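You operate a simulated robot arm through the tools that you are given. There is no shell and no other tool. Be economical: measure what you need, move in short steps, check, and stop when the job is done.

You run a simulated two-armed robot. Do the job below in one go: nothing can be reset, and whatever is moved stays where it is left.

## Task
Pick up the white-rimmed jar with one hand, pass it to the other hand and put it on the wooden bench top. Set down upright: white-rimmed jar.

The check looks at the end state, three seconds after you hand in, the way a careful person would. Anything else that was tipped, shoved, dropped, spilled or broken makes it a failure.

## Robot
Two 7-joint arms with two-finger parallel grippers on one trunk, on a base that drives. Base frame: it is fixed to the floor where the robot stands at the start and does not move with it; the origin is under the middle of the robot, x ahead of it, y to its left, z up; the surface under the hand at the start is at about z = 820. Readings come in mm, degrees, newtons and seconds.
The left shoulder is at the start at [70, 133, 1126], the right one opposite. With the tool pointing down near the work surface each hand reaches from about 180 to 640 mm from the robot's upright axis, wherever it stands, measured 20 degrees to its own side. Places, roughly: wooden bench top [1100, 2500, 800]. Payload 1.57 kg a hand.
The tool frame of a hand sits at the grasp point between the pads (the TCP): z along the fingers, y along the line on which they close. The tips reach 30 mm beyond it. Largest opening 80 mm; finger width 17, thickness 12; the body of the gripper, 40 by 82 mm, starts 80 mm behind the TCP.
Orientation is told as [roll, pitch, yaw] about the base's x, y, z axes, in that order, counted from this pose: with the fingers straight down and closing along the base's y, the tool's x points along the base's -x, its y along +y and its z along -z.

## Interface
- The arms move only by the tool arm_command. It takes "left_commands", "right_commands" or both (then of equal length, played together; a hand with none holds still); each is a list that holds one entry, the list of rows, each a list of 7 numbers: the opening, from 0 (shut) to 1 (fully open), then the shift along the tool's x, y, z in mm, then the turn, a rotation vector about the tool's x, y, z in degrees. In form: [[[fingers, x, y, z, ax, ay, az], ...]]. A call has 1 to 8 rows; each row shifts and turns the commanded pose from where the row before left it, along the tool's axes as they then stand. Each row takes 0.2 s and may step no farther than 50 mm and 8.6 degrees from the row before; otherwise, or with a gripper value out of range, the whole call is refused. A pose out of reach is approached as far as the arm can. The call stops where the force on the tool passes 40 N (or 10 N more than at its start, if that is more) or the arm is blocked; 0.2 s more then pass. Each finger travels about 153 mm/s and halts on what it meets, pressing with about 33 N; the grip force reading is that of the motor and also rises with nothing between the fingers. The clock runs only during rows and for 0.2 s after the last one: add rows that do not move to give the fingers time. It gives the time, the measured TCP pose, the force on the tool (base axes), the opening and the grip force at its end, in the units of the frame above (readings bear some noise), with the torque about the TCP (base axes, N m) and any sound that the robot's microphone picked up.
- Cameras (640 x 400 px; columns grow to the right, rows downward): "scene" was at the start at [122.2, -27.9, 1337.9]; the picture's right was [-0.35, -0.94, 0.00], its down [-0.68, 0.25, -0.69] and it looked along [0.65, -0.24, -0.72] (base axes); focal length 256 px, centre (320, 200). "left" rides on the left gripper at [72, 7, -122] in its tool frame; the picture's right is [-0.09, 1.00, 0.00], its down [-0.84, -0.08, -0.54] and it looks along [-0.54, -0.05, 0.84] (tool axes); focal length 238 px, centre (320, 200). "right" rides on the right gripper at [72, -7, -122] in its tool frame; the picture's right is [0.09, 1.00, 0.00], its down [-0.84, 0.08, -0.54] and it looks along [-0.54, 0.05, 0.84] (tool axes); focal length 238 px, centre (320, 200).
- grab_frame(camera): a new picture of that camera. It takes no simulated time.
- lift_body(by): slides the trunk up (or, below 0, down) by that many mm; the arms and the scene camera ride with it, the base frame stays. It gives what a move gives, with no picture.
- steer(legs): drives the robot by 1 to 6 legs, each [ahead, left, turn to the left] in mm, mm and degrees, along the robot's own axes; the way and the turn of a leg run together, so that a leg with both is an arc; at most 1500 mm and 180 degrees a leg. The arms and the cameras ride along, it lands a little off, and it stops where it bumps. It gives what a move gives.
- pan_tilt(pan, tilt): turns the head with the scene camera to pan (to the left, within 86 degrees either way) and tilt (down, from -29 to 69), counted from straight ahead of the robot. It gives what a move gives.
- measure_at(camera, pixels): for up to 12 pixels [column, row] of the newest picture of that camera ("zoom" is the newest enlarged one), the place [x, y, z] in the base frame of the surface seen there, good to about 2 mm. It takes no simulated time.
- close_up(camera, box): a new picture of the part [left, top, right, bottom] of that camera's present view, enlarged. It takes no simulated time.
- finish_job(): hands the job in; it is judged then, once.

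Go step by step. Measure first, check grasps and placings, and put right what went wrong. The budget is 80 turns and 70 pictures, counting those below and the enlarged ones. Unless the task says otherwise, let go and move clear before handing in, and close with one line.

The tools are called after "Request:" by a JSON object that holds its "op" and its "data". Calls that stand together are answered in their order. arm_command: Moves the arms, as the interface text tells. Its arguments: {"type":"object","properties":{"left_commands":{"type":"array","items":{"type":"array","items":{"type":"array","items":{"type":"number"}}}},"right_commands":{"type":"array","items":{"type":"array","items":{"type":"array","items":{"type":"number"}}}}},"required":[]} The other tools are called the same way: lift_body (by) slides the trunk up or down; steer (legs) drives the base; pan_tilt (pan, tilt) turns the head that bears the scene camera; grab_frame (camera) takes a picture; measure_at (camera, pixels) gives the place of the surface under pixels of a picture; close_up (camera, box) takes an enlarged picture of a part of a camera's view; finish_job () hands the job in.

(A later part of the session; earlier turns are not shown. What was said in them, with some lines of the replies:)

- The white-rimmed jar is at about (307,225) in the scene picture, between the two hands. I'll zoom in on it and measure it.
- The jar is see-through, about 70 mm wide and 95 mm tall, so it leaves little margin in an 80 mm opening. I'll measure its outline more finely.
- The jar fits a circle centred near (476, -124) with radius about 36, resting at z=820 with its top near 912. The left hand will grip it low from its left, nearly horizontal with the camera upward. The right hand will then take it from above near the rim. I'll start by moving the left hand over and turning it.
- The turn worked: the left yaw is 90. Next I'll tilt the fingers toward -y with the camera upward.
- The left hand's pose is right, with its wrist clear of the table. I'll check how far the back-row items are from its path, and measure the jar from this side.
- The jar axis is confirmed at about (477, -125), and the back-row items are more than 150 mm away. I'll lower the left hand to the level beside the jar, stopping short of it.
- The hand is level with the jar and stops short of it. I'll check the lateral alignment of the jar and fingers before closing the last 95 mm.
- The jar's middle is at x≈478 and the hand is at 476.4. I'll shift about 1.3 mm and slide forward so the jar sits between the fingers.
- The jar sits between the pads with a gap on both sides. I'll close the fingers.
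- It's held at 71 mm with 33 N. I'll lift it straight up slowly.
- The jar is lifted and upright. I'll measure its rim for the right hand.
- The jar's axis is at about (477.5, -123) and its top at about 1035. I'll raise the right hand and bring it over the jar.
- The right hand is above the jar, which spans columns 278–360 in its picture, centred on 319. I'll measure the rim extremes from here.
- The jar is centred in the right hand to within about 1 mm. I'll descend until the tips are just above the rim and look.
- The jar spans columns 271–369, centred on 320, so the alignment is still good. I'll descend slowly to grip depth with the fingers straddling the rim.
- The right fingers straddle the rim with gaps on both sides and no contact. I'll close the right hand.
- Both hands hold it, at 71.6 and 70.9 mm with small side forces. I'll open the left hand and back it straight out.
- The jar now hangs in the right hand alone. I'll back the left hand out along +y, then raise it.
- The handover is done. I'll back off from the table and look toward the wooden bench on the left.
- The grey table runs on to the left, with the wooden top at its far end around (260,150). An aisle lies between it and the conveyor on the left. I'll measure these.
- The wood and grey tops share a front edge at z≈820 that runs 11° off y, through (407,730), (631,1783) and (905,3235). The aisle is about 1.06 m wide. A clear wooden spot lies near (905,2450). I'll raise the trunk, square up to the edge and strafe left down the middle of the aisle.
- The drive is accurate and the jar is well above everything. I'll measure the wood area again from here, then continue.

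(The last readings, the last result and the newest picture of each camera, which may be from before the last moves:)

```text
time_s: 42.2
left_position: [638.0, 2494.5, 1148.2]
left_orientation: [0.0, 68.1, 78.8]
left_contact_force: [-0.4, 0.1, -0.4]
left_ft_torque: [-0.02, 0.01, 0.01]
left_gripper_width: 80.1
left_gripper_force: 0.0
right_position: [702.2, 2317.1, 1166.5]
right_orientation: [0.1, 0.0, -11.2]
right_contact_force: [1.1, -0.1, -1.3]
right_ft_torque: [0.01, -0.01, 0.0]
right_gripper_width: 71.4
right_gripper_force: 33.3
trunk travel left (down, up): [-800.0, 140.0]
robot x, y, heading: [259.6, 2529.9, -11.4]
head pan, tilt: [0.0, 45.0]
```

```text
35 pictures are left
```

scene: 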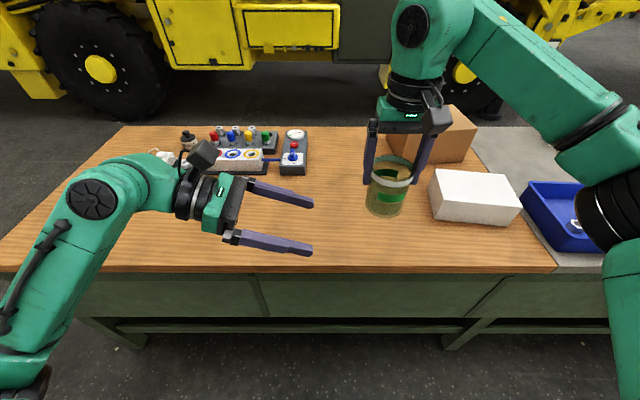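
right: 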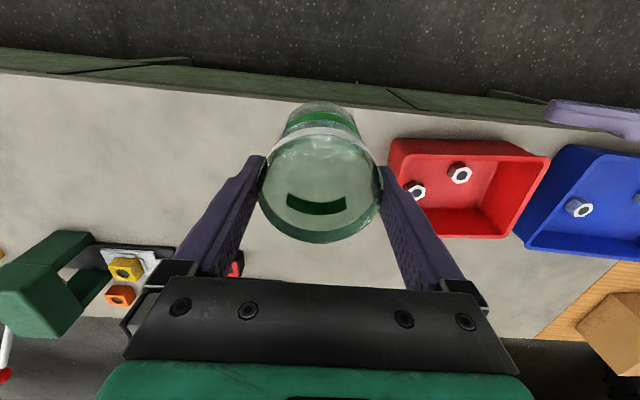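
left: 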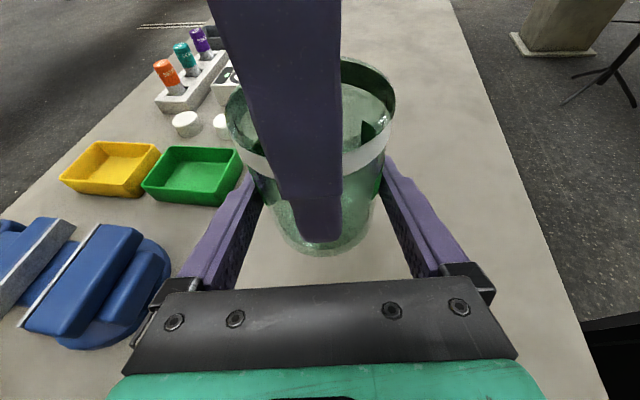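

The wood in front of me is clear, with the white box to the right and the tray behind. I'll drive ahead and a little left, then lower the trunk by 100.

Request:
{"op": "steer", "data": {"legs": [[165, 90, 0]]}}

Request:
{"op": "lift_body", "data": {"by": -100}}

Request:
{"op": "grab_frame", "data": {"camera": "scene"}}

Request:
{"op": "grab_frame", "data": {"camera": "right"}}

```text
time_s: 43.7
left_position: [815.0, 2549.8, 1149.9]
left_orientation: [-0.2, 68.1, 78.6]
left_contact_force: [0.4, 0.1, -0.7]
left_ft_torque: [0.04, -0.02, 0.0]
left_gripper_width: 80.2
left_gripper_force: 0.0
right_position: [881.0, 2371.4, 1167.2]
right_orientation: [0.0, -0.1, -11.2]
right_contact_force: [0.5, 0.5, -0.7]
right_ft_torque: [-0.04, -0.01, 0.03]
right_gripper_width: 71.7
right_gripper_force: 33.2
trunk travel left (down, up): [-800.0, 140.0]
robot x, y, heading: [436.7, 2585.2, -11.2]
head pan, tilt: [0.0, 45.0]
```

```text
time_s: 45.1
left_position: [816.9, 2552.4, 1048.3]
left_orientation: [-0.1, 68.0, 78.8]
left_contact_force: [0.3, 1.1, -0.4]
left_ft_torque: [0.01, -0.05, -0.01]
left_gripper_width: 79.9
left_gripper_force: 0.0
right_position: [883.6, 2373.3, 1065.9]
right_orientation: [0.0, 0.0, -11.1]
right_contact_force: [0.7, -0.5, -0.5]
right_ft_torque: [0.03, -0.01, 0.02]
right_gripper_width: 71.5
right_gripper_force: 32.5
trunk travel left (down, up): [-700.0, 240.0]
robot x, y, heading: [437.1, 2585.7, -11.1]
head pan, tilt: [0.0, 45.0]
```

```text
34 pictures are left
```

scene: 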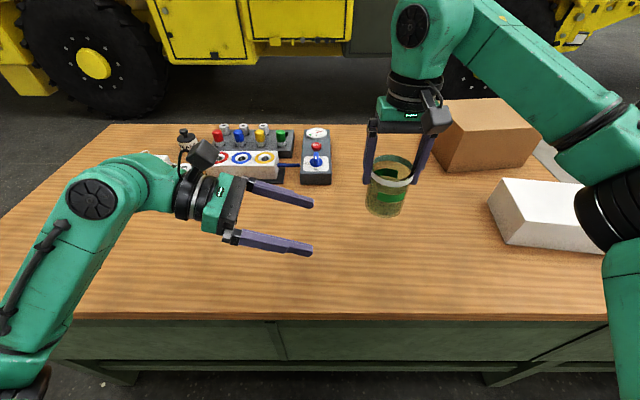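

```text
33 pictures are left
```

right: 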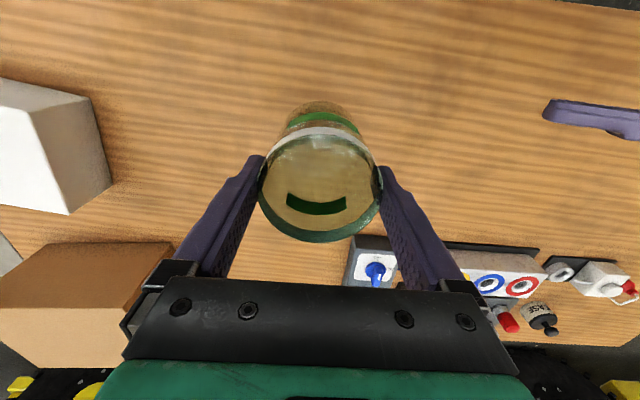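

I'll check how near the neighbours are to the landing spot, directly under (884,2373).

Request:
{"op": "measure_at", "data": {"camera": "scene", "pixels": [[488, 200], [510, 243], [440, 165], [300, 182], [330, 182], [370, 245], [345, 215], [420, 230], [385, 215]]}}

Request:
{"op": "measure_at", "data": {"camera": "right", "pixels": [[110, 185], [250, 120], [400, 110], [360, 238], [318, 115]]}}

```text
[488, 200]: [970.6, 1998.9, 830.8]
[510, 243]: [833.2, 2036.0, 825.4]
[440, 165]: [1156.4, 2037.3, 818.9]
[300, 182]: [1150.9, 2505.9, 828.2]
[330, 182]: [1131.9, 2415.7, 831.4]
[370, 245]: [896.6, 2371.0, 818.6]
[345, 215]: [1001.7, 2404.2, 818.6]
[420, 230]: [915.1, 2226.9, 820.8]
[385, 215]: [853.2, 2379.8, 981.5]
```

```text
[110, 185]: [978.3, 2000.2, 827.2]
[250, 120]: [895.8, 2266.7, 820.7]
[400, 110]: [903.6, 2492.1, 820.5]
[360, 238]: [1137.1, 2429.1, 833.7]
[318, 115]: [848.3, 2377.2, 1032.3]
```

There are at least 250 mm clear all round, and contact should come at TCP z≈906. I'll descend 150 mm, then measure.

Request:
{"op": "arm_command", "data": {"right_commands": [[[0, 0, 0, 20, 0, 0, 0], [0, 0, 0, 35, 0, 0, 0], [0, 0, 0, 35, 0, 0, 0], [0, 0, 0, 30, 0, 0, 0], [0, 0, 0, 20, 0, 0, 0], [0, 0, 0, 10, 0, 0, 0], [0, 0, 0, 0, 0, 0, 0]]]}}

Request:
{"op": "close_up", "data": {"camera": "scene", "box": [300, 140, 460, 290]}}

```text
time_s: 46.7
left_position: [817.3, 2551.8, 1047.7]
left_orientation: [-0.1, 68.0, 78.9]
left_contact_force: [0.8, -0.3, -0.4]
left_ft_torque: [-0.01, 0.0, 0.01]
left_gripper_width: 79.9
left_gripper_force: 0.0
right_position: [883.3, 2375.3, 916.7]
right_orientation: [0.0, 0.0, -11.2]
right_contact_force: [-0.4, -0.2, -1.5]
right_ft_torque: [0.03, 0.01, 0.04]
right_gripper_width: 70.9
right_gripper_force: 33.2
trunk travel left (down, up): [-700.0, 240.0]
robot x, y, heading: [434.4, 2589.8, -11.0]
head pan, tilt: [0.0, 45.0]
```

```text
2.67 times, centred on (380, 215) of scene
```

zoom: 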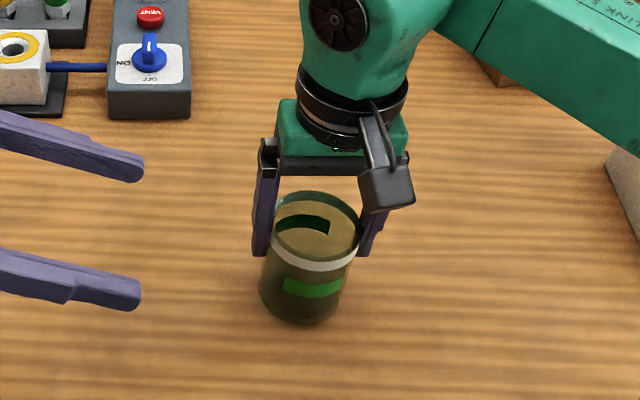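

It's about 10 mm above the wood and upright. I'll creep down 8 mm and check the force.

Request:
{"op": "arm_command", "data": {"right_commands": [[[0, 0, 0, 3, 0, 0, 0], [0, 0, 0, 3, 0, 0, 0], [0, 0, 0, 2, 0, 0, 0], [0, 0, 0, 0, 0, 0, 0]]]}}

Request:
{"op": "arm_command", "data": {"right_commands": [[[0, 0, 0, 1, 0, 0, 0], [0, 0, 0, 0, 0, 0, 0]]]}}

```text
time_s: 47.7
left_position: [818.5, 2551.5, 1047.7]
left_orientation: [0.1, 68.0, 78.7]
left_contact_force: [-0.2, -0.3, -0.1]
left_ft_torque: [0.0, -0.01, 0.0]
left_gripper_width: 80.0
left_gripper_force: 0.1
right_position: [883.6, 2372.8, 909.3]
right_orientation: [0.1, 0.0, -11.1]
right_contact_force: [-0.4, 0.2, -0.9]
right_ft_torque: [0.01, 0.0, 0.01]
right_gripper_width: 71.1
right_gripper_force: 33.0
trunk travel left (down, up): [-700.0, 240.0]
robot x, y, heading: [439.7, 2589.5, -11.0]
head pan, tilt: [0.0, 45.0]
```

```text
time_s: 48.3
left_position: [817.7, 2551.1, 1047.5]
left_orientation: [-0.1, 68.0, 78.7]
left_contact_force: [0.1, -0.1, 0.7]
left_ft_torque: [-0.03, 0.02, 0.03]
left_gripper_width: 79.9
left_gripper_force: 0.0
right_position: [884.0, 2374.1, 908.8]
right_orientation: [-0.1, 0.0, -11.2]
right_contact_force: [-0.6, 0.6, -0.9]
right_ft_torque: [0.01, 0.02, -0.02]
right_gripper_width: 71.3
right_gripper_force: 32.8
trunk travel left (down, up): [-700.0, 240.0]
robot x, y, heading: [438.0, 2589.1, -11.0]
head pan, tilt: [0.0, 45.0]
```

No contact yet. I'll take 1 mm steps until the force rises.

Request:
{"op": "arm_command", "data": {"right_commands": [[[0, 0, 0, 1, 0, 0, 0], [0, 0, 0, 1, 0, 0, 0], [0, 0, 0, 0, 0, 0, 0]]]}}

Request:
{"op": "arm_command", "data": {"right_commands": [[[0, 0, 0, 1, 0, 0, 0], [0, 0, 0, 0, 0, 0, 0]]]}}

```text
time_s: 49.1
left_position: [817.5, 2551.3, 1048.9]
left_orientation: [-0.1, 68.0, 78.9]
left_contact_force: [0.2, -0.6, 0.3]
left_ft_torque: [-0.01, -0.02, 0.01]
left_gripper_width: 80.0
left_gripper_force: 0.1
right_position: [882.7, 2373.2, 905.8]
right_orientation: [0.0, 0.0, -11.2]
right_contact_force: [1.5, -0.2, 3.6]
right_ft_torque: [-0.09, 0.08, 0.02]
right_gripper_width: 71.2
right_gripper_force: 33.1
trunk travel left (down, up): [-700.0, 240.0]
robot x, y, heading: [441.1, 2588.2, -11.1]
head pan, tilt: [0.0, 45.0]
```

```text
time_s: 49.7
left_position: [816.1, 2551.2, 1049.0]
left_orientation: [-0.3, 68.0, 78.7]
left_contact_force: [0.0, -0.3, 0.3]
left_ft_torque: [-0.01, 0.03, 0.02]
left_gripper_width: 80.1
left_gripper_force: 0.0
right_position: [882.5, 2374.1, 905.7]
right_orientation: [0.0, -0.2, -11.2]
right_contact_force: [3.2, -2.9, 14.3]
right_ft_torque: [-0.18, 0.2, 0.02]
right_gripper_width: 71.3
right_gripper_force: 33.2
trunk travel left (down, up): [-700.0, 240.0]
robot x, y, heading: [435.0, 2586.9, -11.3]
head pan, tilt: [0.0, 45.0]
```

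The jar is touching down, pressing 14 N at z=905.7 as expected. I'll ease up 0.7 mm, open, and look before withdrawing.

Request:
{"op": "arm_command", "data": {"right_commands": [[[0, 0, 0, -0.7, 0, 0, 0], [0.93, 0, 0, 0, 0, 0, 0], [1, 0, 0, 0, 0, 0, 0], [1, 0, 0, 0, 0, 0, 0]]]}}

Request:
{"op": "close_up", "data": {"camera": "right", "box": [220, 70, 460, 270]}}

```text
time_s: 50.7
left_position: [817.0, 2551.9, 1048.0]
left_orientation: [0.0, 68.0, 78.7]
left_contact_force: [1.1, -0.2, -0.2]
left_ft_torque: [0.0, 0.04, 0.0]
left_gripper_width: 80.2
left_gripper_force: 0.0
right_position: [882.2, 2373.7, 904.8]
right_orientation: [0.0, 0.0, -11.1]
right_contact_force: [0.2, 0.1, 0.2]
right_ft_torque: [-0.04, 0.02, 0.04]
right_gripper_width: 79.9
right_gripper_force: 0.1
trunk travel left (down, up): [-700.0, 240.0]
robot x, y, heading: [442.4, 2587.6, -11.2]
head pan, tilt: [0.0, 45.0]
```

```text
2.00 times, centred on (340, 170) of right
```

zoom: 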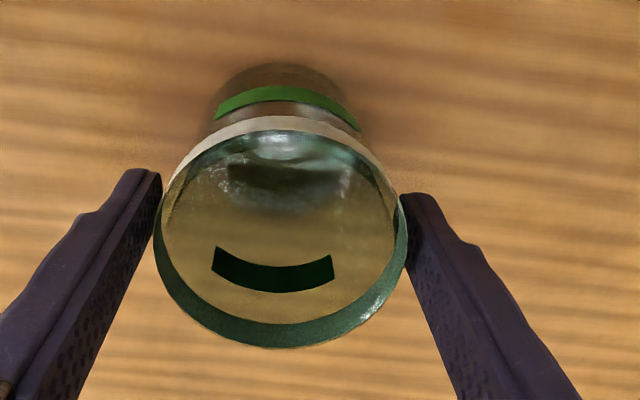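

Both fingers are clear of the jar. I'll lift the right hand straight up.

Request:
{"op": "arm_command", "data": {"right_commands": [[[1, 0, 0, -8, 0, 0, 0], [1, 0, 0, -12, 0, 0, 0], [1, 0, 0, -25, 0, 0, 0], [1, 0, 0, -40, 0, 0, 0], [1, 0, 0, -40, 0, 0, 0], [1, 0, -40, 0, 0, 0, 0], [1, 0, -40, 0, 0, 0, 0], [1, 0, 0, 0, 0, 0, 0]]]}}

Request:
{"op": "grab_frame", "data": {"camera": "scene"}}

Request:
{"op": "close_up", "data": {"camera": "scene", "box": [300, 160, 460, 290]}}

```text
time_s: 52.5
left_position: [817.7, 2552.4, 1048.4]
left_orientation: [0.0, 68.1, 78.9]
left_contact_force: [0.7, 0.4, 0.6]
left_ft_torque: [0.0, 0.0, 0.0]
left_gripper_width: 79.7
left_gripper_force: 0.1
right_position: [868.7, 2295.8, 1031.6]
right_orientation: [-0.1, 0.1, -11.1]
right_contact_force: [-0.1, 0.4, -0.4]
right_ft_torque: [-0.02, 0.03, -0.01]
right_gripper_width: 80.0
right_gripper_force: 0.1
trunk travel left (down, up): [-700.0, 240.0]
robot x, y, heading: [439.1, 2588.3, -11.1]
head pan, tilt: [0.0, 45.0]
```

```text
30 pictures are left
```

scene: 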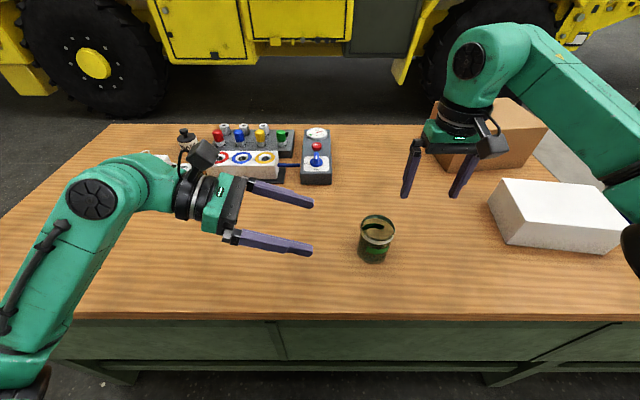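

```text
3.08 times, centred on (380, 225) of scene
```

zoom: 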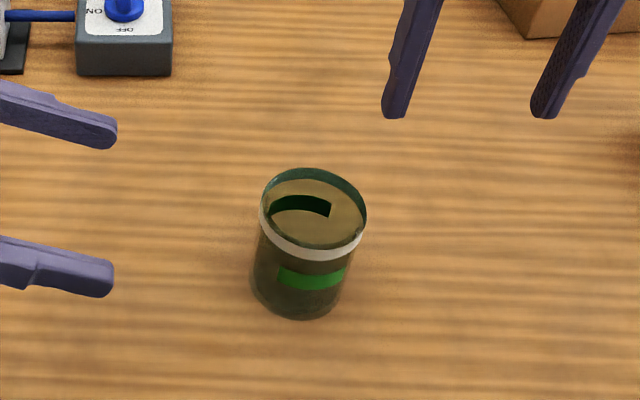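

The jar stands upright and free on the wooden top, at (375,240) in the scene picture. Both hands are clear and nothing else was disturbed, so I'm handing in.

Request:
{"op": "finish_job", "data": {}}

```text
The job is handed in.
```

The white-rimmed jar was picked up with the left hand, passed to the right hand, and set upright on the wooden bench top; the last pictures show both hands clear and nothing else disturbed.
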